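You operate a simulated robot arm through the tools that you are given. There is no shell and no other tool. Be economical: measure what you need, move in short steps, check, and stop when the job is done.

You are at the controls of a simulated robot arm. One attempt, no reset.

JOB
Hang the drain hose end in the basin and run DRAIN.
Fine: till no water stands in the tub; upright on the marble strip, nose down in the rack basin; door shut, one run, dial back to OFF.

It is judged by the outcome, as a careful person would: the job done as asked, and still so three seconds after it is handed in. It fails if anything else is knocked over, pushed out of place, dropped, spilled or broken.

ROBOT AND FRAMES
A 6-joint arm with a two-finger parallel gripper, fixed in place. Base frame: the origin is at the foot of the arm, x ahead of it, y to its left, z up. Units: mm, degrees, N and s.
Its first joint turns from -115.0 to 115.0 degrees. Payload 4.2 kg.
The TCP is the grasp point between the finger pads, 23 mm short of the fingertips. In the tool frame z runs along the fingers and y along their closing line. Largest opening 94 mm; finger width 38, thickness 10; the body of the gripper, 54 by 96 mm, starts 39 mm behind the TCP.
Orientation is that of the tool frame in the base frame, as a unit quaternion [x, y, z, w]. With the fingers straight down and closing along the base's y, the tool's x points along the base's -x, its y along +y and its z along -z.

CONTROLS
- The arm moves only by the tool move_arm. Its argument "steps" is a list that holds one entry, the list of rows, each a list of 7 numbers: the shift along the tool's x, y, z in m, then the turn, a rotation vector about the tool's x, y, z in degrees, then the finger opening in m, from 0 to 0.094. In form: [[[tx, ty, tz, rx, ry, rz, claw], ...]]. A call has 1 to 20 rows; each row is the pose to reach, as a shift and turn from the pose commanded when the call began, along the tool's axes at that moment. Rows are played at 5 a second. More than 50 mm and 8.6 degrees between two rows, or a gripper value outside its range, and nothing of the call is played. Where a pose cannot be reached the arm comes as near as it can. A force on the tool above 90 N (or 10 N above the force at the start of the call, whichever is more), or a blocked arm, ends the call early, and 0.2 s more pass. The fingers move at their own pace (about 108 mm/s each) and stop on an object; they squeeze with about 27 N. The grip force told is the motor's: it shows also when the fingers shut on nothing. Time passes only in rows, and 0.2 s behind the last, so rows that repeat a pose let the fingers close. The reply holds the time, the measured pose of the TCP, the force on the tool along the base axes, the opening and the grip force, in the units named above and with some noise.
- Cameras (640 x 400 px; columns grow to the right, rows downward): "scene" is fixed at [400.6, -661.4, 1401.6]; the picture's right is [0.89, -0.45, 0.00], its down [-0.17, -0.34, -0.92] and it looks along [0.42, 0.82, -0.38] (base axes); focal length 214 px, centre (320, 200). "wrist" rides on the gripper at [-39, 0, -44] in the tool frame; the picture's right is [0.00, -1.00, 0.00], its down [0.97, 0.00, -0.24] and it looks along [0.24, 0.00, 0.97] (tool axes); focal length 218 px, centre (320, 200). There is no depth. A picture from a camera that has moved, and an enlarged one, comes with that camera's place and axes in the base frame and with its lens. The place of the scene camera against the robot may be out by one fixed shift of up to 18 mm in any direction.
- snapshot(camera): a new picture of that camera. No time passes.
- raise_lower(by): slides the trunk up (or, below 0, down) by that many mm; the arm rides with it, the base frame stays. It gives what a move gives, with no picture.
- enlarge(camera, box): a new picture of the part [left, top, right, bottom] of that camera's present view, enlarged. No time passes.
- sign_off(): hands the job in; it is judged then, once.

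Work in short steps. Places have to be worked out from the pictures, the camera data and where the tool is seen: move nearer, look again, correct. Check each grasp and each placing, and mend what went wrong. You have 120 turns and 76 pictures in all, those below and enlarged ones among them. Open the gripper and draw the arm clear of the work before you hand the job in, unless the task says otherwise; then end with one line.

The tools are called after "Request:" by a JSON object that holds its "method" and its "body". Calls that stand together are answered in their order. move_arm: Moves the arm, as the interface text tells. Its arguments: {"type":"object","properties":{"steps":{"type":"array","items":{"type":"array","items":{"type":"array","items":{"type":"number"}}}}},"required":["steps"]} The other tools are called the same way: raise_lower (by) slides the trunk up or down; snapshot (camera) takes a picture; enlarge (camera, box) takes an enlarged picture of a part of a camera's view; sign_off () hands the job in.

At the start:

```text
time_s: 0.0
position: [499.8, 43.6, 1550.5]
orientation: [0.0, 1.0, 0.001, 0.0]
contact_force: [0.4, -0.4, 0.4]
finger_gap: 94.1
gripper_force: 0.0
trunk travel left (down, up): [-937.0, 53.0]
```

scene: 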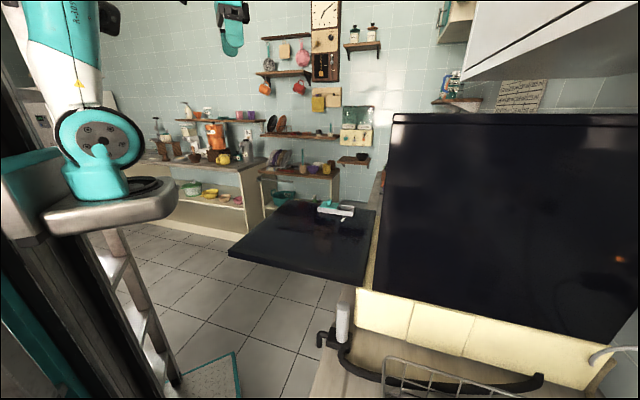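
wrist: 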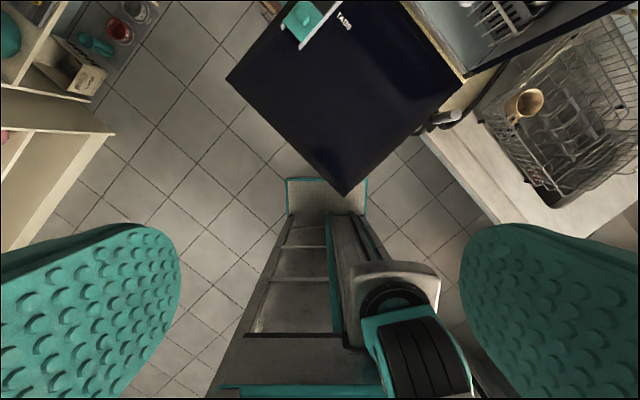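

The pictures show a dishwasher with its door open and a counter with a rack; I look closer before moving.

Request:
{"method": "enlarge", "body": {"camera": "scene", "box": [220, 180, 400, 300]}}

Request:
{"method": "enlarge", "body": {"camera": "scene", "box": [300, 280, 640, 400]}}

Request:
{"method": "enlarge", "body": {"camera": "wrist", "box": [380, 0, 640, 220]}}

```text
3.33 times, centred on (310, 240) of scene
camera zoom: at [400.6, -661.4, 1401.6], right [0.89, -0.45, 0.0], down [-0.17, -0.34, -0.92], along [0.42, 0.82, -0.38], focal length 715 px, centre (353, 67)
```

zoom: 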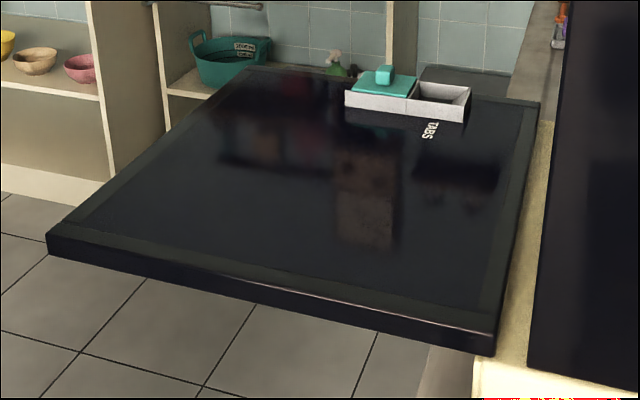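

```text
1.88 times, centred on (470, 340) of scene
camera zoom: at [400.6, -661.4, 1401.6], right [0.89, -0.45, 0.0], down [-0.17, -0.34, -0.92], along [0.42, 0.82, -0.38], focal length 404 px, centre (38, -64)
```

zoom: 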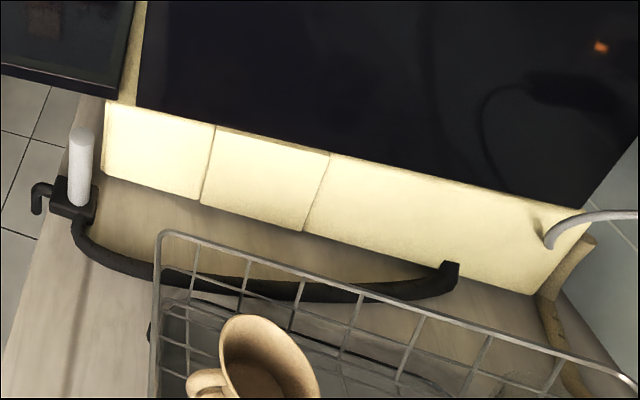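

```text
1.82 times, centred on (510, 110) of wrist
camera zoom: at [539.8, 43.6, 1595.4], right [0.0, -1.0, 0.0], down [-0.97, 0.0, 0.24], along [-0.24, 0.0, -0.97], focal length 397 px, centre (-26, 364)
```

zoom: 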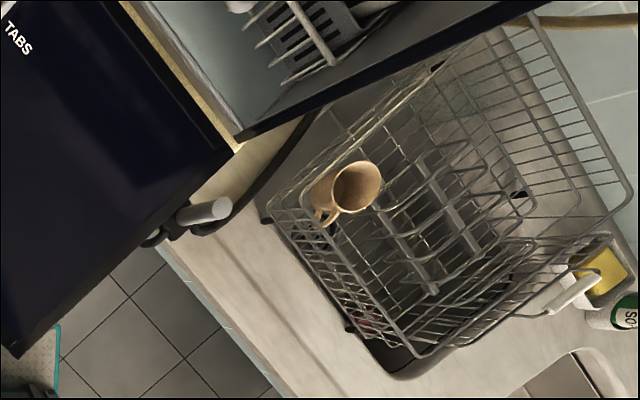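

The hose end seems near (630,-370,~800) and the machine front runs about from (722,-431) to (1120,-33), door lying open. I move the camera right, over the counter, for a better look.

Request:
{"method": "move_arm", "body": {"steps": [[[0.005, -0.045, 0, 0, 0, 0, 0.094], [0.01, -0.09, 0, 0, 0, 0, 0.094], [0.015, -0.135, 0.0, 0, 0, 0, 0.094], [0.02, -0.18, 0.02, 0, 0, 0, 0.094], [0.03, -0.225, 0.05, 0, 0, 0, 0.094], [0.04, -0.26, 0.08, 0, 0, 0, 0.094], [0.05, -0.3, 0.11, 0, 0, 0, 0.094], [0.05, -0.34, 0.13, 0, 0, 0, 0.094], [0.05, -0.38, 0.15, 0, 0, 0, 0.094], [0.05, -0.4, 0.15, 0, 0, 0, 0.094]]]}}

Request:
{"method": "snapshot", "body": {"camera": "wrist"}}

```text
refused: row 5 steps farther than a row can; nothing moved
```

```text
70 pictures are left
camera wrist: at [539.8, 43.6, 1595.4], right [0.0, -1.0, 0.0], down [-0.97, 0.0, 0.24], along [-0.24, 0.0, -0.97], focal length 218 px, centre (320, 200)
```

wrist: 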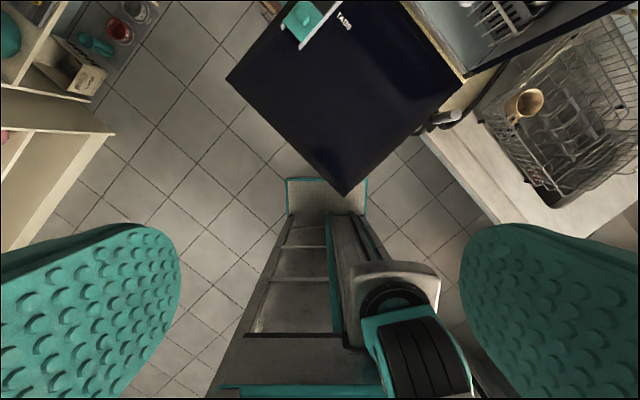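

Row 5 was too long; I use even steps.

Request:
{"method": "move_arm", "body": {"steps": [[[0.005, -0.04, 0.015, 0, 0, 0, 0.094], [0.01, -0.08, 0.03, 0, 0, 0, 0.094], [0.015, -0.12, 0.045, 0, 0, 0, 0.094], [0.02, -0.16, 0.06, 0, 0, 0, 0.094], [0.025, -0.2, 0.075, 0, 0, 0, 0.094], [0.03, -0.24, 0.09, 0, 0, 0, 0.094], [0.035, -0.28, 0.105, 0, 0, 0, 0.094], [0.04, -0.32, 0.12, 0, 0, 0, 0.094], [0.045, -0.36, 0.135, 0, 0, 0, 0.094], [0.05, -0.4, 0.15, 0, 0, 0, 0.094]]]}}

Request:
{"method": "snapshot", "body": {"camera": "wrist"}}

```text
time_s: 2.2
position: [450.6, -357.4, 1400.7]
orientation: [0.0, 1.0, 0.0, 0.0]
contact_force: [1.1, 0.7, 0.4]
finger_gap: 94.1
gripper_force: 0.0
out of reach, approached as far as the arm can: row 1, 2, 3
trunk travel left (down, up): [-937.0, 53.0]
```

```text
69 pictures are left
camera wrist: at [489.8, -356.5, 1444.7], right [0.0, -1.0, 0.0], down [-0.97, 0.0, 0.24], along [-0.24, 0.0, -0.97], focal length 218 px, centre (320, 200)
```

wrist: 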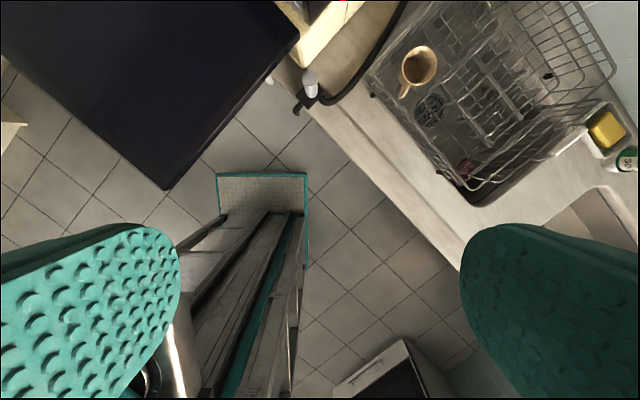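

The hose end shows at about (645,-336). I enlarge the hose/rack region.

Request:
{"method": "enlarge", "body": {"camera": "wrist", "box": [260, 0, 480, 140]}}

Request:
{"method": "enlarge", "body": {"camera": "wrist", "box": [360, 0, 640, 210]}}

```text
2.86 times, centred on (370, 70) of wrist
camera zoom: at [489.8, -356.5, 1444.7], right [0.0, -1.0, 0.0], down [-0.97, 0.0, 0.24], along [-0.24, 0.0, -0.97], focal length 624 px, centre (177, 571)
```

zoom: 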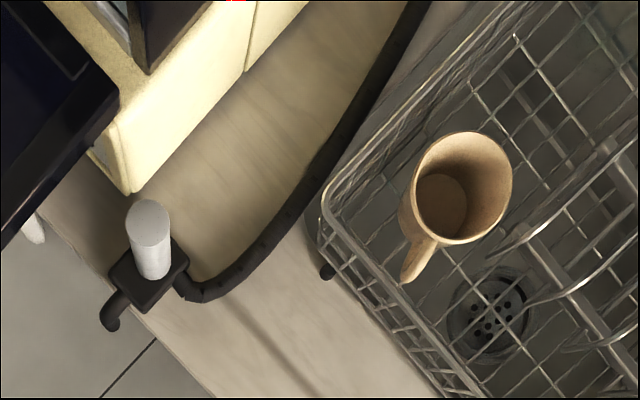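

```text
1.90 times, centred on (500, 105) of wrist
camera zoom: at [489.8, -356.5, 1444.7], right [0.0, -1.0, 0.0], down [-0.97, 0.0, 0.24], along [-0.24, 0.0, -0.97], focal length 416 px, centre (-23, 381)
```

zoom: 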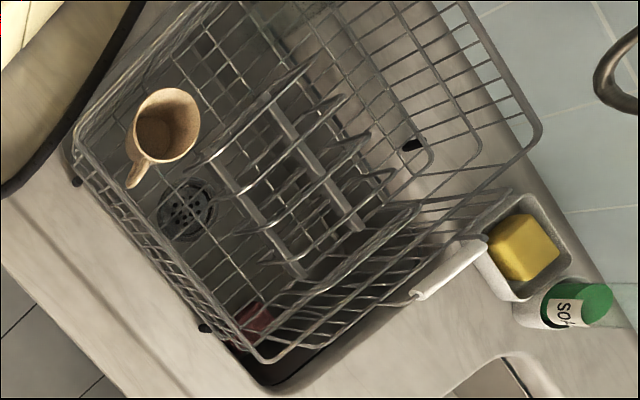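

The basin with strainer lies under the dish rack. I go lower over it for a better view.

Request:
{"method": "move_arm", "body": {"steps": [[[-0.01, -0.02, 0.04, 0, 0, 0, 0.094], [-0.02, -0.04, 0.08, 0, 0, 0, 0.094], [-0.03, -0.06, 0.12, 0, 0, 0, 0.094], [-0.04, -0.08, 0.16, 0, 0, 0, 0.094], [-0.05, -0.1, 0.2, 0, 0, 0, 0.094], [-0.06, -0.12, 0.23, 0, 0, 0, 0.094]]]}}

Request:
{"method": "snapshot", "body": {"camera": "wrist"}}

```text
time_s: 3.6
position: [511.8, -478.7, 1171.1]
orientation: [0.0, 1.0, 0.0, 0.0]
contact_force: [-0.3, 0.2, -0.3]
finger_gap: 94.0
gripper_force: 0.0
trunk travel left (down, up): [-937.0, 53.0]
```

```text
66 pictures are left
camera wrist: at [550.3, -479.3, 1214.2], right [0.0, -1.0, 0.0], down [-0.97, 0.0, 0.24], along [-0.24, 0.0, -0.97], focal length 218 px, centre (320, 200)
```

wrist: 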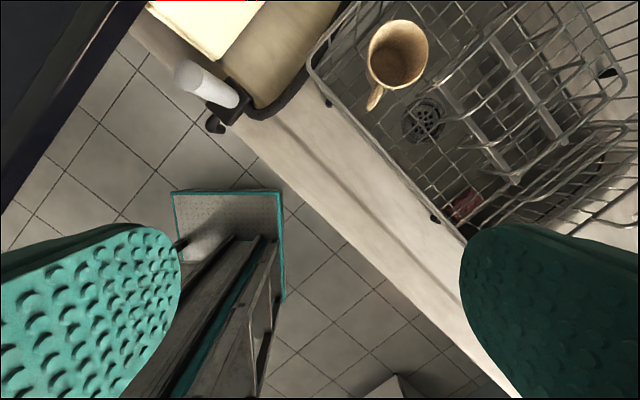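

I enlarge the near edge of the basin to see its rim.

Request:
{"method": "enlarge", "body": {"camera": "wrist", "box": [290, 60, 510, 240]}}

Request:
{"method": "enlarge", "body": {"camera": "wrist", "box": [150, 0, 370, 140]}}

```text
2.22 times, centred on (400, 150) of wrist
camera zoom: at [550.3, -479.3, 1214.2], right [0.0, -1.0, 0.0], down [-0.97, 0.0, 0.24], along [-0.24, 0.0, -0.97], focal length 485 px, centre (142, 311)
```

zoom: 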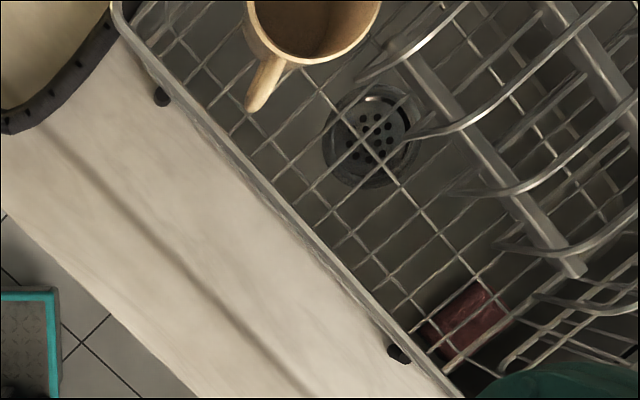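

```text
2.86 times, centred on (260, 70) of wrist
camera zoom: at [550.3, -479.3, 1214.2], right [0.0, -1.0, 0.0], down [-0.97, 0.0, 0.24], along [-0.24, 0.0, -0.97], focal length 624 px, centre (491, 571)
```

zoom: 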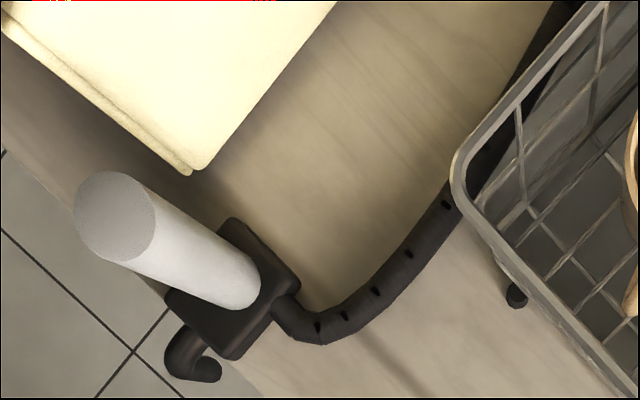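

I move further forward over the rack so I can see the strip between machine and rack.

Request:
{"method": "move_arm", "body": {"steps": [[[-0.04, -0.02, 0.0, 0, 0, 0, 0.094], [-0.08, -0.05, 0.0, 0, 0, 0, 0.094], [-0.12, -0.08, 0.0, 0, 0, 0, 0.094]]]}}

Request:
{"method": "snapshot", "body": {"camera": "wrist"}}

```text
time_s: 4.4
position: [630.5, -556.7, 1168.2]
orientation: [0.0, 1.0, 0.002, -0.001]
contact_force: [-0.2, -0.1, 0.0]
finger_gap: 94.0
gripper_force: 0.0
trunk travel left (down, up): [-937.0, 53.0]
```

```text
63 pictures are left
camera wrist: at [669.4, -556.5, 1212.4], right [0.0, -1.0, 0.0], down [-0.97, 0.0, 0.24], along [-0.24, 0.0, -0.97], focal length 218 px, centre (320, 200)
```

wrist: 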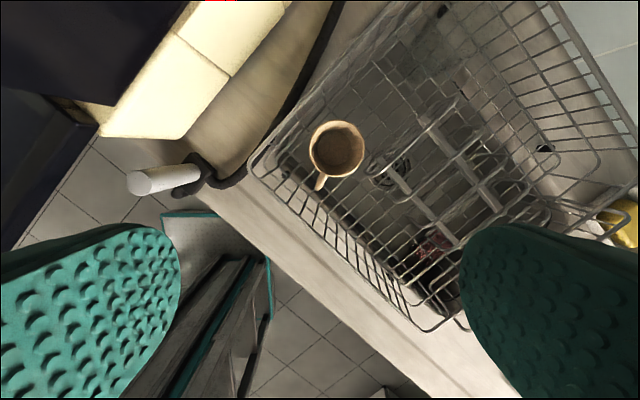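

Request:
{"method": "enlarge", "body": {"camera": "wrist", "box": [230, 0, 450, 200]}}

```text
2.00 times, centred on (340, 100) of wrist
camera zoom: at [669.4, -556.5, 1212.4], right [0.0, -1.0, 0.0], down [-0.97, 0.0, 0.24], along [-0.24, 0.0, -0.97], focal length 436 px, centre (280, 400)
```

zoom: 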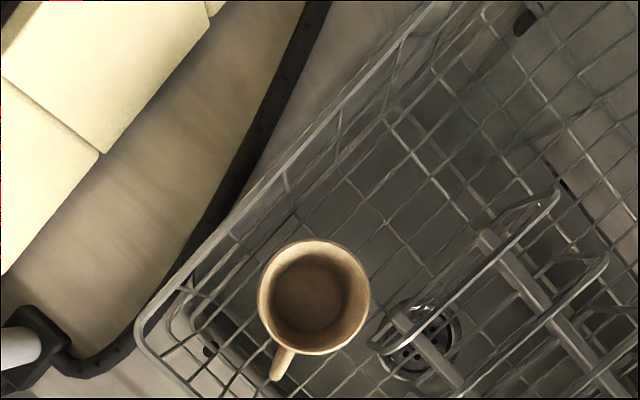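

The rack nearly fills this end of the basin; earlier the far (right) end showed open basin. I look there.

Request:
{"method": "move_arm", "body": {"steps": [[[0.045, -0.02, 0.0, 0, 0, 0, 0.094], [0.09, -0.04, 0.0, 0, 0, 0, 0.094], [0.135, -0.06, 0.0, 0, 0, 0, 0.094], [0.18, -0.08, 0.0, 0, 0, 0, 0.094], [0.2, -0.11, 0.0, 0, 0, 0, 0.094]]]}}

Request:
{"method": "snapshot", "body": {"camera": "wrist"}}

```text
time_s: 5.6
position: [430.5, -665.4, 1172.0]
orientation: [0.0, 1.0, 0.0, -0.001]
contact_force: [-0.2, 0.0, 0.2]
finger_gap: 93.8
gripper_force: 0.0
trunk travel left (down, up): [-937.0, 53.0]
```

```text
61 pictures are left
camera wrist: at [469.1, -665.3, 1215.3], right [0.0, -1.0, 0.0], down [-0.97, 0.0, 0.24], along [-0.24, 0.0, -0.97], focal length 218 px, centre (320, 200)
```

wrist: 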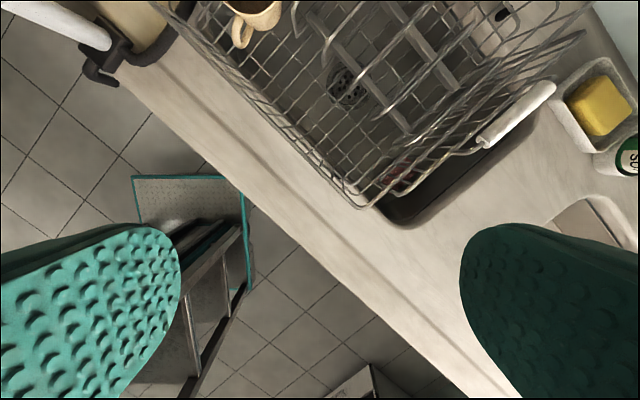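

The right end of the basin is too far for the hose (root near (996,-620), about 480 mm long). I look at the near-left basin corner from above, left of the rack.

Request:
{"method": "move_arm", "body": {"steps": [[[-0.03, 0.04, 0.01, 0, 0, 0, 0.094], [-0.06, 0.08, 0.02, 0, 0, 0, 0.094], [-0.09, 0.12, 0.03, 0, 0, 0, 0.094], [-0.12, 0.16, 0.04, 0, 0, 0, 0.094], [-0.14, 0.2, 0.05, 0, 0, 0, 0.094], [-0.16, 0.24, 0.06, 0, 0, 0, 0.094], [-0.17, 0.27, 0.07, 0, 0, 0, 0.094]]]}}

Request:
{"method": "snapshot", "body": {"camera": "wrist"}}

Request:
{"method": "enlarge", "body": {"camera": "wrist", "box": [270, 0, 480, 180]}}

```text
refused: row 1 steps farther than a row can; nothing moved
```

```text
60 pictures are left
camera wrist: at [469.1, -665.3, 1215.3], right [0.0, -1.0, 0.0], down [-0.97, 0.0, 0.24], along [-0.24, 0.0, -0.97], focal length 218 px, centre (320, 200)
```

wrist: 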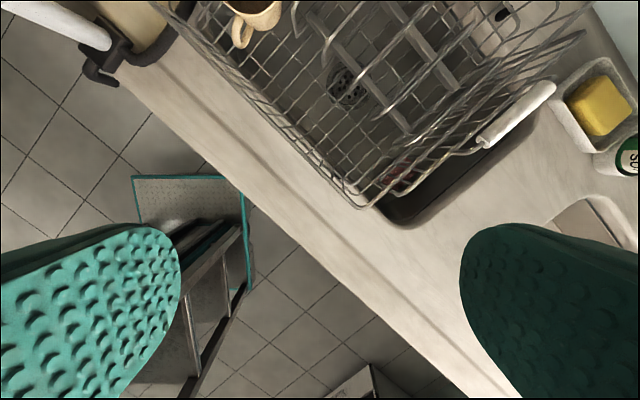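

```text
2.22 times, centred on (375, 90) of wrist
camera zoom: at [469.1, -665.3, 1215.3], right [0.0, -1.0, 0.0], down [-0.97, 0.0, 0.24], along [-0.24, 0.0, -0.97], focal length 485 px, centre (198, 444)
```

zoom: 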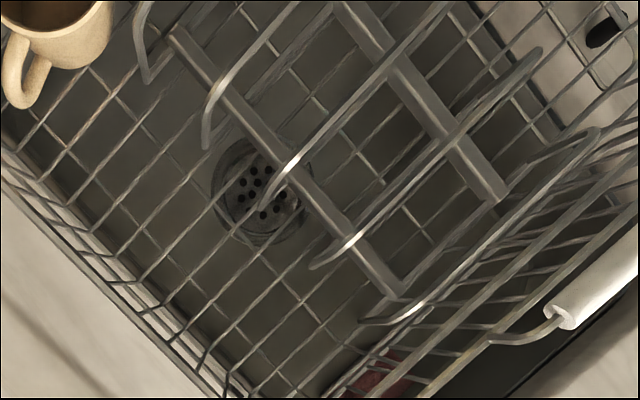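

Request:
{"method": "move_arm", "body": {"steps": [[[-0.028, 0.038, 0.01, 0, 0, 0, 0.094], [-0.056, 0.076, 0.02, 0, 0, 0, 0.094], [-0.084, 0.114, 0.03, 0, 0, 0, 0.094], [-0.112, 0.152, 0.04, 0, 0, 0, 0.094], [-0.14, 0.19, 0.05, 0, 0, 0, 0.094], [-0.16, 0.23, 0.06, 0, 0, 0, 0.094], [-0.17, 0.265, 0.07, 0, 0, 0, 0.094]]]}}

Request:
{"method": "snapshot", "body": {"camera": "wrist"}}

Request:
{"method": "enlarge", "body": {"camera": "wrist", "box": [270, 0, 480, 180]}}

```text
time_s: 7.2
position: [600.6, -399.5, 1102.3]
orientation: [0.0, 1.0, 0.0, 0.0]
contact_force: [0.1, -0.3, 0.2]
finger_gap: 93.9
gripper_force: 0.0
trunk travel left (down, up): [-937.0, 53.0]
```

```text
58 pictures are left
camera wrist: at [638.7, -400.2, 1145.4], right [0.0, -1.0, 0.0], down [-0.97, 0.0, 0.24], along [-0.24, 0.0, -0.97], focal length 218 px, centre (320, 200)
```

wrist: 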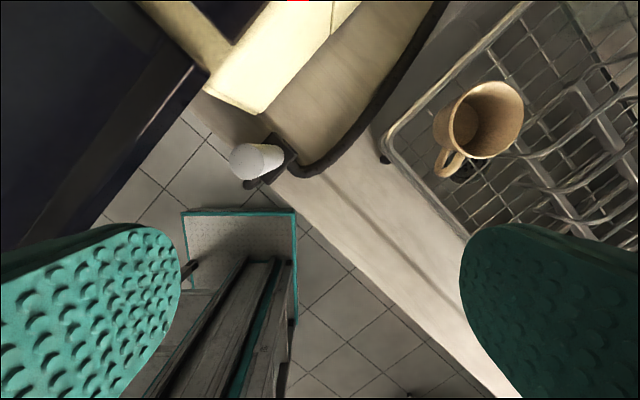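

```text
2.22 times, centred on (375, 90) of wrist
camera zoom: at [638.7, -400.2, 1145.4], right [0.0, -1.0, 0.0], down [-0.97, 0.0, 0.24], along [-0.24, 0.0, -0.97], focal length 485 px, centre (198, 444)
```

zoom: 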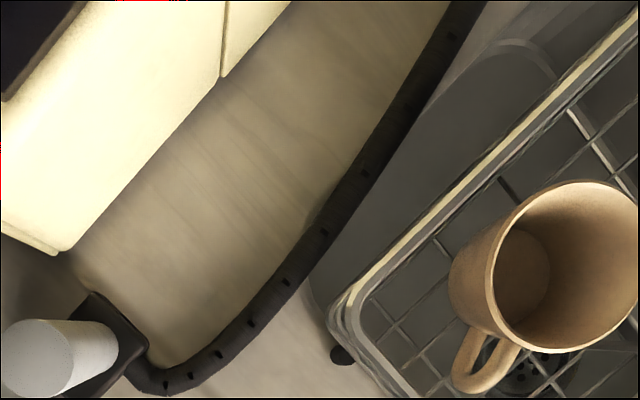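

A gray area appears between hose and rack; I go closer to see whether it's open basin or shadow.

Request:
{"method": "move_arm", "body": {"steps": [[[-0.015, -0.035, 0.0, 0, 0, 0, 0.094], [-0.03, -0.07, 0.0, 0, 0, 0, 0.094], [-0.045, -0.1, 0.0, 0, 0, 0, 0.094]]]}}

Request:
{"method": "enlarge", "body": {"camera": "wrist", "box": [220, 0, 440, 140]}}

```text
time_s: 8.0
position: [646.3, -501.1, 1102.0]
orientation: [0.0, 1.0, -0.001, 0.0]
contact_force: [0.7, 0.5, -0.2]
finger_gap: 94.0
gripper_force: 0.0
trunk travel left (down, up): [-937.0, 53.0]
```

```text
2.86 times, centred on (330, 70) of wrist
camera zoom: at [685.1, -500.4, 1145.8], right [0.0, -1.0, 0.0], down [-0.97, 0.0, 0.24], along [-0.24, 0.0, -0.97], focal length 624 px, centre (291, 571)
```

zoom: 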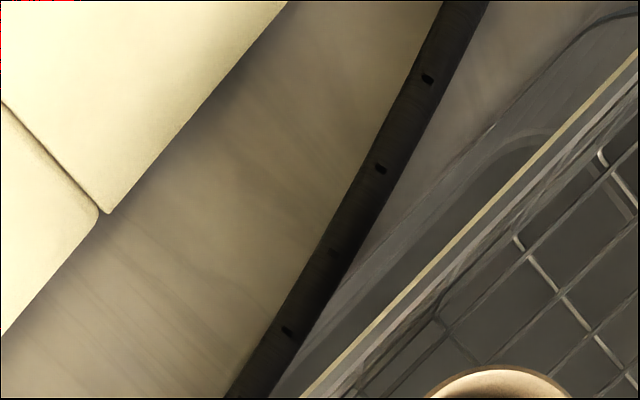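

The basin's left edge runs along x+y≈210 and leaves ~35 mm of open basin between edge and rack rim; the marble strip lies between it and the machine's tiled plinth (x+y≈390). Handle axis ≈(629,-341). I go above it, turned 45°, to look.

Request:
{"method": "move_arm", "body": {"steps": [[[0.003, 0.03, 0, 0, 0, 7.5, 0.08], [0.006, 0.06, 0, 0, 0, 15, 0.08], [0.009, 0.09, 0, 0, 0, 22.5, 0.08], [0.012, 0.12, 0, 0, 0, 30, 0.08], [0.015, 0.145, 0, 0, 0, 37.5, 0.08], [0.017, 0.16, 0, 0, 0, 45, 0.08]]]}}

Request:
{"method": "snapshot", "body": {"camera": "wrist"}}

```text
time_s: 9.4
position: [628.8, -341.8, 1102.0]
orientation: [0.384, 0.924, 0.0, 0.0]
contact_force: [-0.5, -0.8, 0.1]
finger_gap: 80.1
gripper_force: 0.1
trunk travel left (down, up): [-937.0, 53.0]
```

```text
55 pictures are left
camera wrist: at [656.0, -368.7, 1145.7], right [-0.71, -0.71, 0.0], down [-0.69, 0.69, 0.24], along [-0.17, 0.17, -0.97], focal length 218 px, centre (320, 200)
```

wrist: 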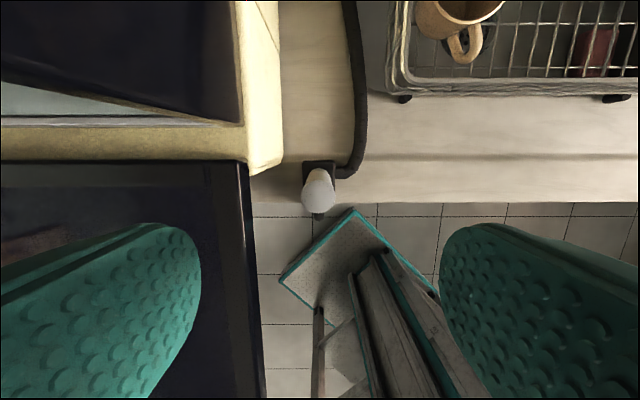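

The view is well aligned: nose points down-image over the counter edge, hose leaves to the right. I enlarge the handle to centre on it.

Request:
{"method": "enlarge", "body": {"camera": "wrist", "box": [270, 130, 390, 230]}}

```text
4.00 times, centred on (330, 180) of wrist
camera zoom: at [656.0, -368.7, 1145.7], right [-0.71, -0.71, 0.0], down [-0.69, 0.69, 0.24], along [-0.17, 0.17, -0.97], focal length 873 px, centre (280, 280)
```

zoom: 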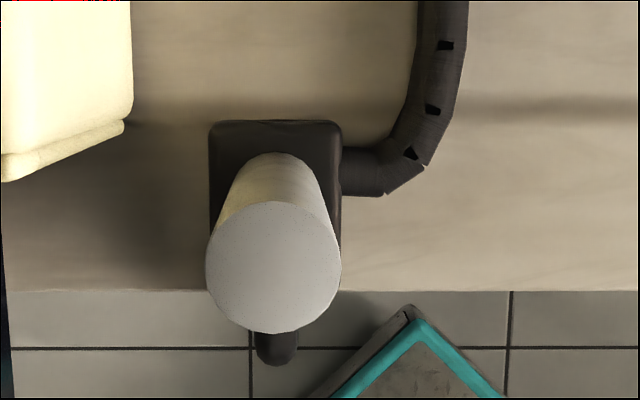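

Handle axis ≈(622,-332), top ≈z 922, nose reaches ~66 mm from the axis. The target is about (742,-460) with a 90° turn. I lower the trunk and first test that this reach is possible with a vertical tool.

Request:
{"method": "raise_lower", "body": {"by": -100}}

Request:
{"method": "move_arm", "body": {"steps": [[[-0.0, 0.0, 0, 0, 0, -8, 0.08], [-0.03, -0.001, 0, 0, 0, -16, 0.08], [-0.06, -0.001, 0, 0, 0, -24, 0.08], [-0.09, -0.002, 0, 0, 0, -32, 0.08], [-0.12, -0.002, 0, 0, 0, -40, 0.08], [-0.14, -0.002, 0, 0, 0, -48, 0.08], [-0.155, -0.003, 0, 0, 0, -56, 0.08], [-0.165, -0.003, 0, 0, 0, -64, 0.08], [-0.165, -0.003, 0, 0, 0, -72, 0.08], [-0.165, -0.003, 0, 0, 0, -80, 0.08], [-0.165, -0.003, 0, 0, 0, -88, 0.08], [-0.165, -0.003, 0, 0, 0, -90, 0.08]]]}}

Request:
{"method": "snapshot", "body": {"camera": "wrist"}}

```text
time_s: 10.7
position: [628.6, -341.7, 1002.3]
orientation: [0.383, 0.924, 0.0, 0.0]
contact_force: [0.2, -0.4, -0.5]
finger_gap: 80.0
gripper_force: 0.1
trunk travel left (down, up): [-837.0, 153.0]
```

```text
time_s: 13.3
position: [743.4, -459.7, 1001.5]
orientation: [-0.383, 0.924, 0.0, 0.0]
contact_force: [0.0, -0.1, 0.2]
finger_gap: 80.0
gripper_force: 0.2
trunk travel left (down, up): [-837.0, 153.0]
```

```text
53 pictures are left
camera wrist: at [770.3, -431.6, 1045.3], right [0.71, -0.71, 0.0], down [-0.69, -0.69, 0.24], along [-0.17, -0.17, -0.97], focal length 218 px, centre (320, 200)
```

wrist: 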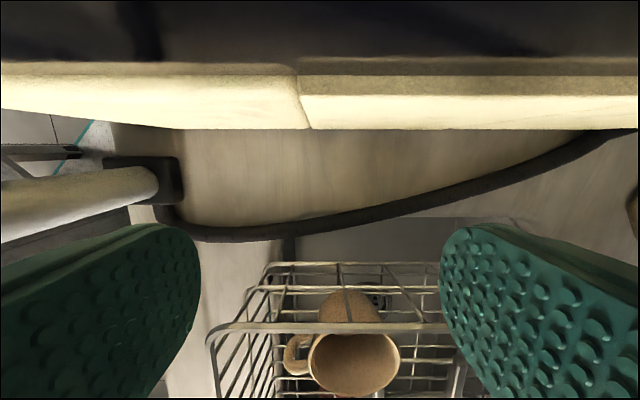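

Reachable. I enlarge to see the gap between basin edge and rack here.

Request:
{"method": "enlarge", "body": {"camera": "wrist", "box": [200, 180, 460, 340]}}

```text
2.46 times, centred on (330, 260) of wrist
camera zoom: at [770.3, -431.6, 1045.3], right [0.71, -0.71, 0.0], down [-0.69, -0.69, 0.24], along [-0.17, -0.17, -0.97], focal length 537 px, centre (295, 52)
```

zoom: 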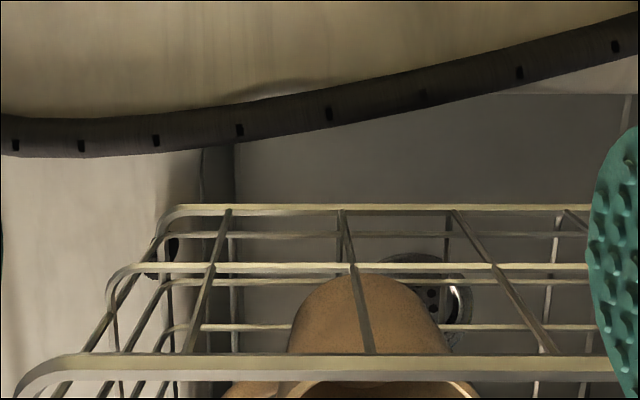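

Gap geometry is clear: edge d≈153, rack rim d≈133 at z≈935, lower wires further in. Nose will go at d≈130, axis d≈196 s≈850. Now back over the handle.

Request:
{"method": "move_arm", "body": {"steps": [[[0, 0.03, 0, 0, 0, 8, 0.08], [0, 0.07, 0, 0, 0, 16, 0.08], [-0.001, 0.11, 0, 0, 0, 24, 0.08], [-0.002, 0.14, 0, 0, 0, 32, 0.08], [-0.004, 0.165, 0, 0, 0, 40, 0.08], [-0.005, 0.176, 0, 0, 0, 48, 0.08], [-0.005, 0.176, 0, 0, 0, 56, 0.08], [-0.005, 0.176, 0, 0, 0, 64, 0.08], [-0.005, 0.176, 0, 0, 0, 72, 0.08], [-0.005, 0.176, 0, 0, 0, 80, 0.08], [-0.005, 0.176, 0, 0, 0, 88, 0.08], [-0.005, 0.176, 0, 0, 0, 90, 0.08]]]}}

Request:
{"method": "snapshot", "body": {"camera": "wrist"}}

```text
time_s: 15.9
position: [623.0, -331.0, 1002.6]
orientation: [0.384, 0.923, 0.0, -0.001]
contact_force: [0.5, 0.0, -0.8]
finger_gap: 80.0
gripper_force: 0.1
trunk travel left (down, up): [-837.0, 153.0]
```

```text
51 pictures are left
camera wrist: at [650.1, -359.1, 1045.7], right [-0.71, -0.71, 0.0], down [-0.68, 0.69, 0.24], along [-0.17, 0.17, -0.97], focal length 218 px, centre (320, 200)
```

wrist: 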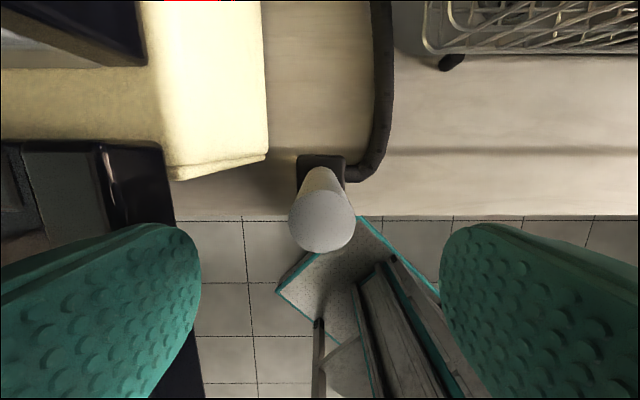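

Centred on the handle (top ≈z 935). Descend 90 mm and close.

Request:
{"method": "move_arm", "body": {"steps": [[[0, 0, 0.03, 0, 0, 0, 0.08], [0, 0, 0.06, 0, 0, 0, 0.08], [0, 0, 0.085, 0, 0, 0, 0.08], [0, 0, 0.09, 0, 0, 0, 0.05], [0, 0, 0.09, 0, 0, 0, 0.03], [0, 0, 0.09, 0, 0, 0, 0.02], [0, 0, 0.09, 0, 0, 0, 0.02]]]}}

Request:
{"method": "snapshot", "body": {"camera": "wrist"}}

```text
time_s: 17.5
position: [623.3, -331.6, 911.1]
orientation: [0.383, 0.924, 0.0, 0.0]
contact_force: [-0.6, -1.2, 0.1]
finger_gap: 31.7
gripper_force: 27.1
trunk travel left (down, up): [-837.0, 153.0]
```

```text
50 pictures are left
camera wrist: at [650.0, -359.4, 954.9], right [-0.71, -0.71, 0.0], down [-0.69, 0.69, 0.24], along [-0.17, 0.17, -0.97], focal length 218 px, centre (320, 200)
```

wrist: 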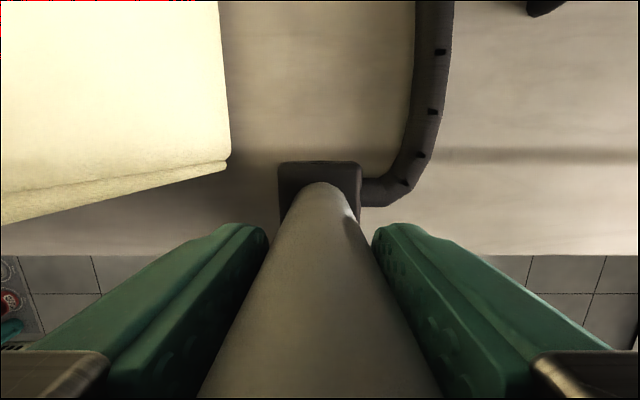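

Grasped (31.7 mm). Lift 80 mm and check.

Request:
{"method": "move_arm", "body": {"steps": [[[0, 0, -0.02, 0, 0, 0, 0.02], [0, 0, -0.04, 0, 0, 0, 0.02], [0, 0, -0.06, 0, 0, 0, 0.02], [0, 0, -0.08, 0, 0, 0, 0.02]]]}}

Request:
{"method": "enlarge", "body": {"camera": "scene", "box": [270, 240, 590, 400]}}

```text
time_s: 18.5
position: [623.7, -331.9, 991.5]
orientation: [0.383, 0.924, 0.001, 0.0]
contact_force: [0.2, -0.2, -3.8]
finger_gap: 31.6
gripper_force: 26.7
trunk travel left (down, up): [-837.0, 153.0]
```

```text
2.00 times, centred on (430, 320) of scene
camera zoom: at [400.6, -661.4, 1401.6], right [0.89, -0.45, 0.0], down [-0.17, -0.34, -0.92], along [0.42, 0.82, -0.38], focal length 429 px, centre (100, -40)
```

zoom: 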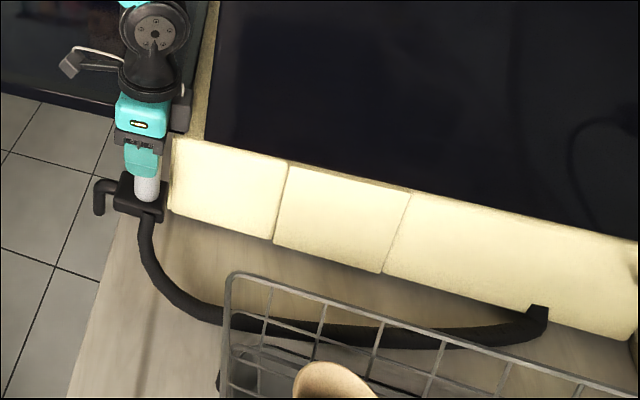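

The lift is clean; hose follows. Now rotate -90° in place with slight +d shift, staying at this height.

Request:
{"method": "move_arm", "body": {"steps": [[[0, 0, 0, 0, 0, -8, 0.02], [0, 0, 0, 0, 0, -16, 0.02], [0, 0, 0, 0, 0, -24, 0.02], [0, 0, 0, 0, 0, -32, 0.02], [0, 0, 0, 0, 0, -40, 0.02], [0, 0, 0, 0, 0, -48, 0.02], [0, 0, 0, 0, 0, -56, 0.02], [0, 0, 0, 0, 0, -64, 0.02], [0, 0.002, 0, 0, 0, -72, 0.02], [0, 0.004, 0, 0, 0, -80, 0.02], [0, 0.004, 0, 0, 0, -88, 0.02], [0, 0.004, 0, 0, 0, -90, 0.02]]]}}

Request:
{"method": "snapshot", "body": {"camera": "wrist"}}

Request:
{"method": "enlarge", "body": {"camera": "scene", "box": [270, 240, 590, 400]}}

```text
time_s: 21.1
position: [626.1, -328.6, 990.0]
orientation: [-0.384, 0.923, 0.0, 0.0]
contact_force: [-0.1, 0.1, -3.0]
finger_gap: 31.7
gripper_force: 27.0
trunk travel left (down, up): [-837.0, 153.0]
```

```text
48 pictures are left
camera wrist: at [652.1, -301.0, 1034.9], right [0.71, -0.71, 0.0], down [-0.69, -0.69, 0.24], along [-0.17, -0.17, -0.97], focal length 218 px, centre (320, 200)
```

wrist: 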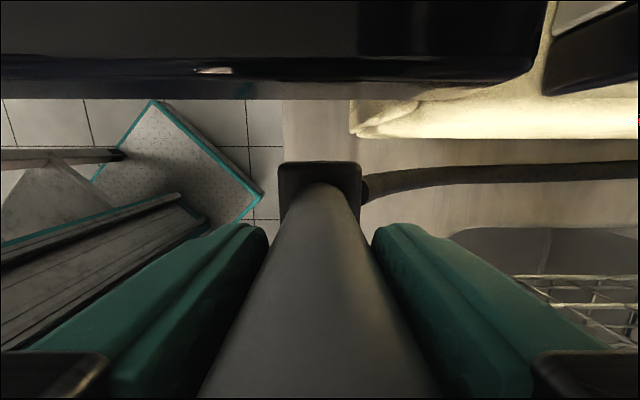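

```text
2.00 times, centred on (430, 320) of scene
camera zoom: at [400.6, -661.4, 1401.6], right [0.89, -0.45, 0.0], down [-0.17, -0.34, -0.92], along [0.42, 0.82, -0.38], focal length 429 px, centre (100, -40)
```

zoom: 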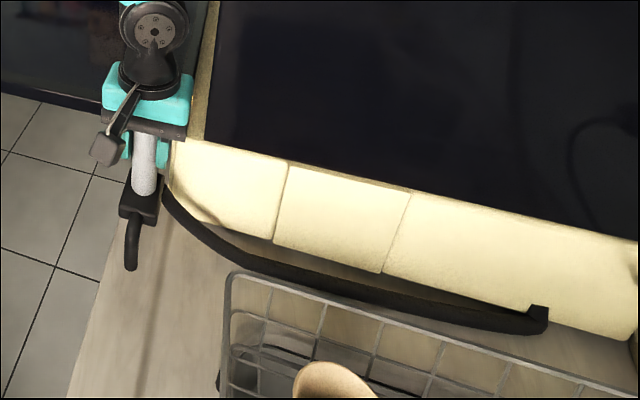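

Rotated cleanly. Translate along the strip by 190 mm.

Request:
{"method": "move_arm", "body": {"steps": [[[0, -0.03, 0, 0, 0, 0, 0.02], [0, -0.06, 0, 0, 0, 0, 0.02], [0, -0.09, 0, 0, 0, 0, 0.02], [0, -0.12, 0, 0, 0, 0, 0.02], [0, -0.15, 0, 0, 0, 0, 0.02], [0, -0.175, 0, 0, 0, 0, 0.02], [0, -0.19, 0, 0, 0, 0, 0.02]]]}}

Request:
{"method": "snapshot", "body": {"camera": "wrist"}}

Request:
{"method": "enlarge", "body": {"camera": "scene", "box": [320, 220, 640, 400]}}

```text
time_s: 22.7
position: [758.3, -463.6, 992.9]
orientation: [-0.383, 0.924, 0.0, 0.0]
contact_force: [0.4, 0.4, -3.2]
finger_gap: 31.2
gripper_force: 27.2
trunk travel left (down, up): [-837.0, 153.0]
```

```text
46 pictures are left
camera wrist: at [785.9, -435.2, 1036.0], right [0.71, -0.71, 0.0], down [-0.69, -0.69, 0.24], along [-0.17, -0.17, -0.97], focal length 218 px, centre (320, 200)
```

wrist: 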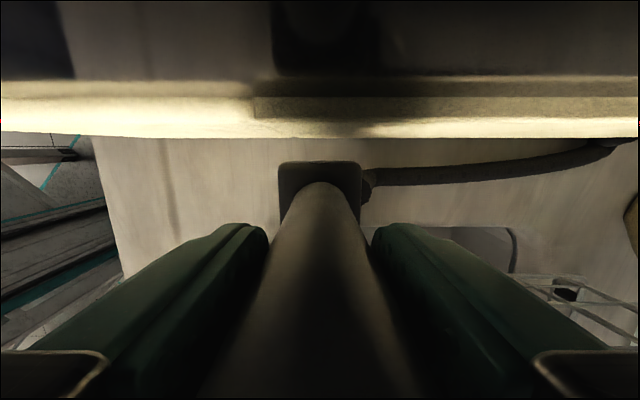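

```text
2.00 times, centred on (480, 310) of scene
camera zoom: at [400.6, -661.4, 1401.6], right [0.89, -0.45, 0.0], down [-0.17, -0.34, -0.92], along [0.42, 0.82, -0.38], focal length 429 px, centre (0, -20)
```

zoom: 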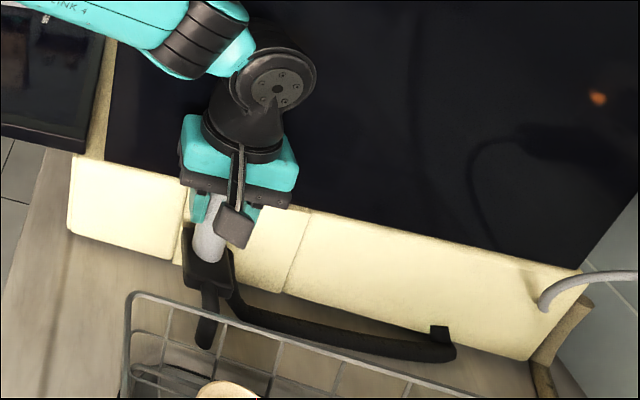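

Now d=208, s=864. Lower 50 mm, then shift 14 mm toward the basin.

Request:
{"method": "move_arm", "body": {"steps": [[[0, 0, 0.02, 0, 0, 0, 0.02], [0, 0, 0.04, 0, 0, 0, 0.02], [0, 0, 0.05, 0, 0, 0, 0.02], [0.007, 0, 0.05, 0, 0, 0, 0.02], [0.014, 0, 0.05, 0, 0, 0, 0.02]]]}}

Request:
{"method": "enlarge", "body": {"camera": "scene", "box": [360, 290, 520, 390]}}

```text
time_s: 23.9
position: [750.2, -471.5, 940.8]
orientation: [-0.383, 0.924, 0.0, 0.0]
contact_force: [0.4, 0.4, -3.8]
finger_gap: 31.6
gripper_force: 27.4
trunk travel left (down, up): [-837.0, 153.0]
```

```text
4.00 times, centred on (440, 340) of scene
camera zoom: at [400.6, -661.4, 1401.6], right [0.89, -0.45, 0.0], down [-0.17, -0.34, -0.92], along [0.42, 0.82, -0.38], focal length 858 px, centre (-160, -360)
```

zoom: 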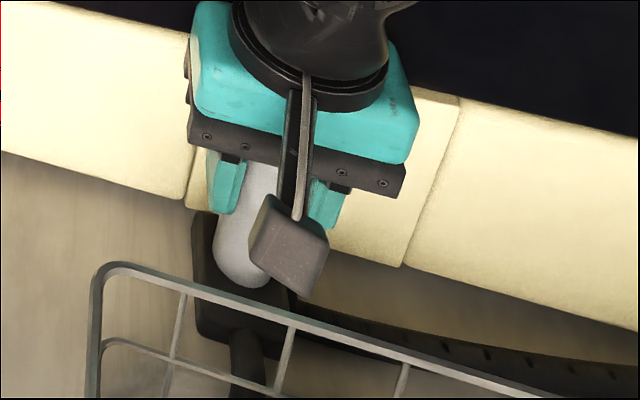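

Clearance looks fine. Lower the remaining 29 mm and check the force.

Request:
{"method": "move_arm", "body": {"steps": [[[0.002, 0, 0.01, 0, 0, 0, 0.02], [0.002, 0, 0.02, 0, 0, 0, 0.02], [0.002, 0, 0.026, 0, 0, 0, 0.02], [0.002, 0, 0.029, 0, 0, 0, 0.02], [0.002, 0, 0.03, 0, 0, 0, 0.02]]]}}

Request:
{"method": "snapshot", "body": {"camera": "wrist"}}

Request:
{"method": "enlarge", "body": {"camera": "scene", "box": [360, 290, 520, 390]}}

```text
time_s: 25.1
position: [748.2, -475.7, 911.4]
orientation: [-0.383, 0.924, 0.0, 0.0]
contact_force: [-1.5, -0.1, -0.4]
finger_gap: 31.6
gripper_force: 27.1
trunk travel left (down, up): [-837.0, 153.0]
```

```text
43 pictures are left
camera wrist: at [776.2, -447.5, 955.8], right [0.71, -0.71, 0.0], down [-0.69, -0.69, 0.24], along [-0.17, -0.17, -0.97], focal length 218 px, centre (320, 200)
```

wrist: 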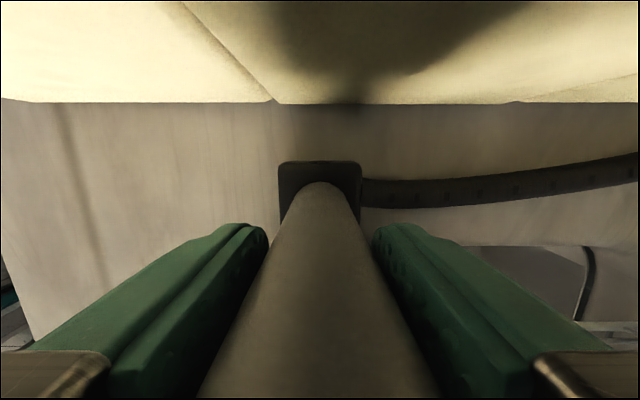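

```text
4.00 times, centred on (440, 340) of scene
camera zoom: at [400.6, -661.4, 1401.6], right [0.89, -0.45, 0.0], down [-0.17, -0.34, -0.92], along [0.42, 0.82, -0.38], focal length 858 px, centre (-160, -360)
```

zoom: 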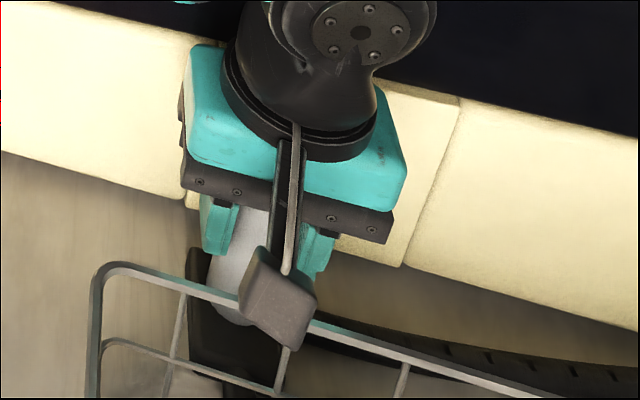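

The weight has transferred to the strip. Open slightly and lift straight up.

Request:
{"method": "move_arm", "body": {"steps": [[[0, 0, 0, 0, 0, 0, 0.045], [0, 0, 0, 0, 0, 0, 0.06], [0, 0, 0, 0, 0, 0, 0.06], [0, 0, -0.03, 0, 0, 0, 0.06], [0, 0, -0.07, 0, 0, 0, 0.06], [0, 0, -0.11, 0, 0, 0, 0.06], [0, 0, -0.15, 0, 0, 0, 0.06], [0, 0, -0.19, 0, 0, 0, 0.06]]]}}

Request:
{"method": "snapshot", "body": {"camera": "wrist"}}

Request:
{"method": "enlarge", "body": {"camera": "scene", "box": [360, 270, 560, 395]}}

```text
time_s: 26.9
position: [748.9, -475.0, 1099.6]
orientation: [-0.383, 0.924, 0.001, 0.0]
contact_force: [-0.1, 0.7, -0.6]
finger_gap: 60.0
gripper_force: 0.2
trunk travel left (down, up): [-837.0, 153.0]
```

```text
41 pictures are left
camera wrist: at [776.2, -447.7, 1143.8], right [0.71, -0.71, 0.0], down [-0.69, -0.69, 0.24], along [-0.17, -0.17, -0.97], focal length 218 px, centre (320, 200)
```

wrist: 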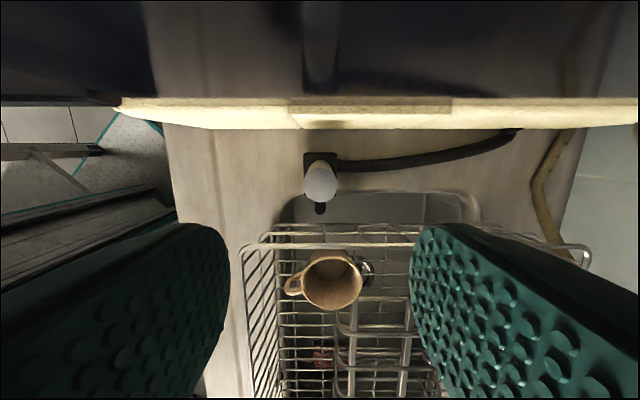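

```text
3.20 times, centred on (460, 332) of scene
camera zoom: at [400.6, -661.4, 1401.6], right [0.89, -0.45, 0.0], down [-0.17, -0.34, -0.92], along [0.42, 0.82, -0.38], focal length 686 px, centre (-128, -224)
```

zoom: 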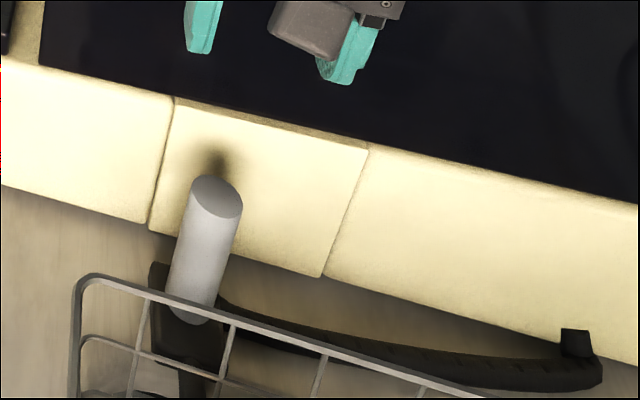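

It stands upright; I check the nose closely.

Request:
{"method": "enlarge", "body": {"camera": "wrist", "box": [265, 140, 385, 240]}}

```text
4.00 times, centred on (325, 190) of wrist
camera zoom: at [776.2, -447.7, 1143.8], right [0.71, -0.71, 0.0], down [-0.69, -0.69, 0.24], along [-0.17, -0.17, -0.97], focal length 873 px, centre (300, 240)
```

zoom: 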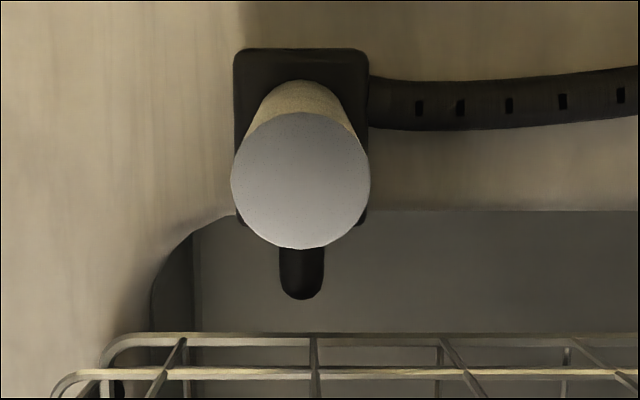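

The nose hangs in the basin, block stands on the strip, hose relaxed. Now withdraw toward the robot's left, turning back, to inspect door and machine.

Request:
{"method": "move_arm", "body": {"steps": [[[0, 0.04, -0.01, 0, 0, 0, 0.06], [0, 0.08, -0.02, 0, 0, 0, 0.06], [0, 0.12, -0.03, 0, 0, 0, 0.06], [0, 0.16, -0.04, 0, 0, 8, 0.06], [0, 0.2, -0.05, 0, 0, 16, 0.06], [0, 0.24, -0.06, 0, 0, 24, 0.06], [0, 0.28, -0.07, 0, 0, 32, 0.06], [0, 0.32, -0.08, 0, 0, 40, 0.06], [0, 0.36, -0.09, 0, 0, 48, 0.06], [-0.03, 0.39, -0.1, 0, 0, 56, 0.06], [-0.06, 0.42, -0.11, 0, 0, 64, 0.06], [-0.1, 0.44, -0.12, 0, 0, 72, 0.06], [-0.14, 0.46, -0.13, 0, 0, 80, 0.06], [-0.18, 0.47, -0.14, 0, 0, 88, 0.06], [-0.2, 0.48, -0.15, 0, 0, 90, 0.06]]]}}

Request:
{"method": "snapshot", "body": {"camera": "wrist"}}

```text
time_s: 30.1
position: [549.2, 6.7, 1250.6]
orientation: [0.383, 0.924, -0.001, 0.0]
contact_force: [0.2, -0.7, 0.1]
finger_gap: 59.7
gripper_force: 0.0
trunk travel left (down, up): [-837.0, 153.0]
```

```text
38 pictures are left
camera wrist: at [578.7, -20.3, 1295.1], right [-0.71, -0.71, 0.0], down [-0.69, 0.69, 0.24], along [-0.17, 0.17, -0.97], focal length 218 px, centre (320, 200)
```

wrist: 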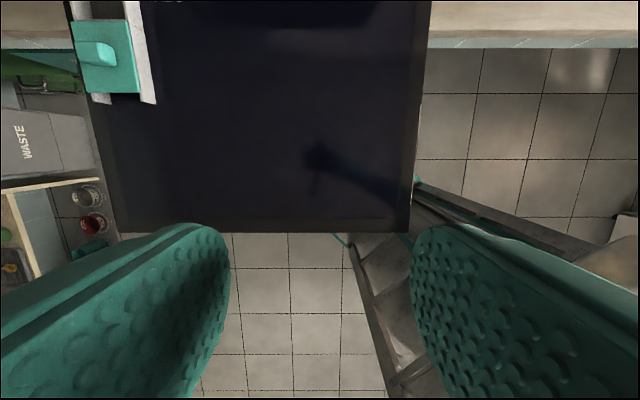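

The door and a tabs box near its left edge are visible. I tilt up toward the machine to see the box, interior and controls.

Request:
{"method": "move_arm", "body": {"steps": [[[0, 0, 0, 0, -8, 0, 0.06], [0, 0.02, 0, 0, -16, 0, 0.06], [0, 0.05, 0, 0, -24, 0, 0.06], [0, 0.08, 0, 0, -32, 0, 0.06], [0, 0.11, 0, 0, -40, 0, 0.06]]]}}

Request:
{"method": "snapshot", "body": {"camera": "wrist"}}

```text
time_s: 31.3
position: [628.5, 83.9, 1250.5]
orientation: [0.36, 0.868, -0.13, 0.317]
contact_force: [0.6, 0.5, 1.1]
finger_gap: 60.0
gripper_force: 0.0
trunk travel left (down, up): [-837.0, 153.0]
```

```text
37 pictures are left
camera wrist: at [629.3, 83.4, 1309.1], right [-0.71, -0.71, 0.0], down [-0.63, 0.64, -0.44], along [0.31, -0.31, -0.9], focal length 218 px, centre (320, 200)
```

wrist: 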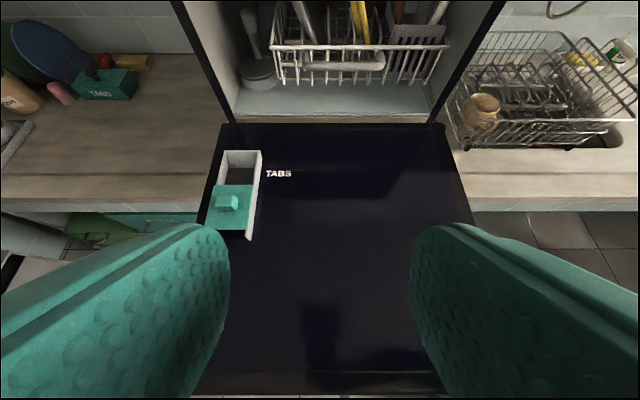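

Request:
{"method": "enlarge", "body": {"camera": "wrist", "box": [180, 90, 340, 250]}}

Request:
{"method": "enlarge", "body": {"camera": "wrist", "box": [170, 0, 510, 150]}}

```text
2.50 times, centred on (260, 170) of wrist
camera zoom: at [629.3, 83.4, 1309.1], right [-0.71, -0.71, 0.0], down [-0.63, 0.64, -0.44], along [0.31, -0.31, -0.9], focal length 546 px, centre (470, 275)
```

zoom: 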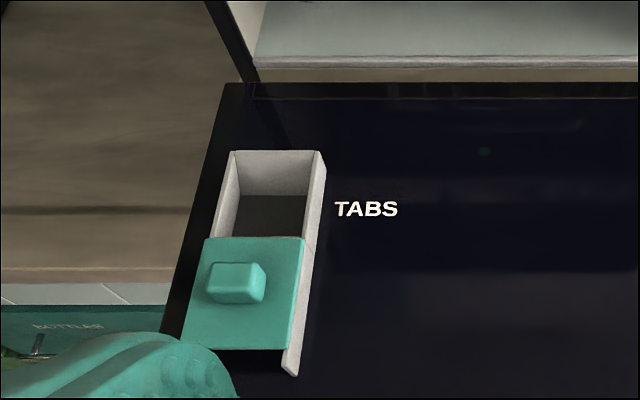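

```text
1.88 times, centred on (340, 75) of wrist
camera zoom: at [629.3, 83.4, 1309.1], right [-0.71, -0.71, 0.0], down [-0.63, 0.64, -0.44], along [0.31, -0.31, -0.9], focal length 411 px, centre (282, 435)
```

zoom: 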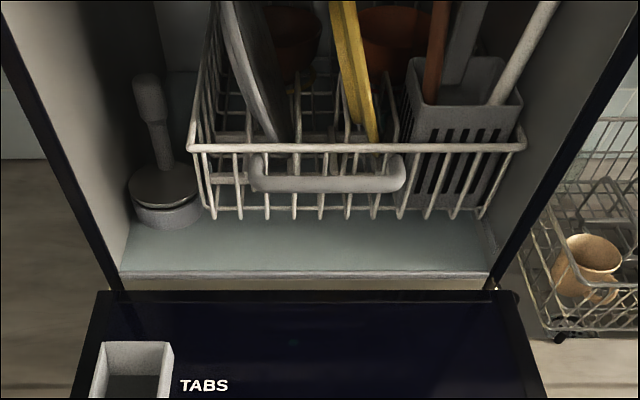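

The dispenser is part of the door. I tilt further up to find the control panel and dial.

Request:
{"method": "move_arm", "body": {"steps": [[[0, 0, 0, 0, -8, 0, 0.06], [0, 0, 0, 0, -16, 0, 0.06], [0, 0, 0, 0, -24, 0, 0.06], [0, 0, 0, 0, -32, 0, 0.06], [0, 0, 0, 0, -36, 0, 0.06]]]}}

Request:
{"method": "snapshot", "body": {"camera": "wrist"}}

```text
time_s: 32.5
position: [627.9, 84.4, 1251.2]
orientation: [0.3, 0.729, -0.234, 0.569]
contact_force: [-0.1, -0.3, 0.0]
finger_gap: 60.1
gripper_force: 0.0
trunk travel left (down, up): [-837.0, 153.0]
```

```text
34 pictures are left
camera wrist: at [604.2, 106.7, 1299.6], right [-0.7, -0.71, 0.0], down [-0.33, 0.33, -0.88], along [0.63, -0.62, -0.47], focal length 218 px, centre (320, 200)
```

wrist: 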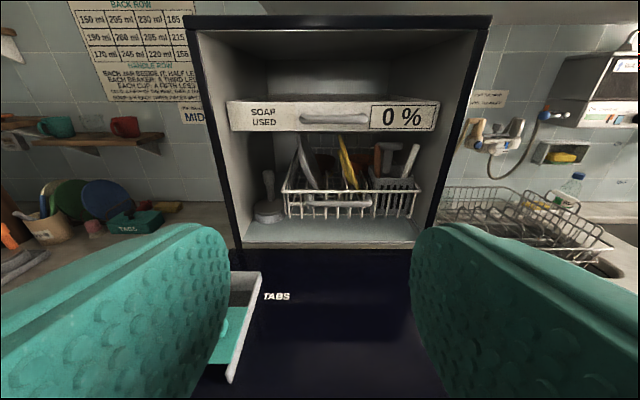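

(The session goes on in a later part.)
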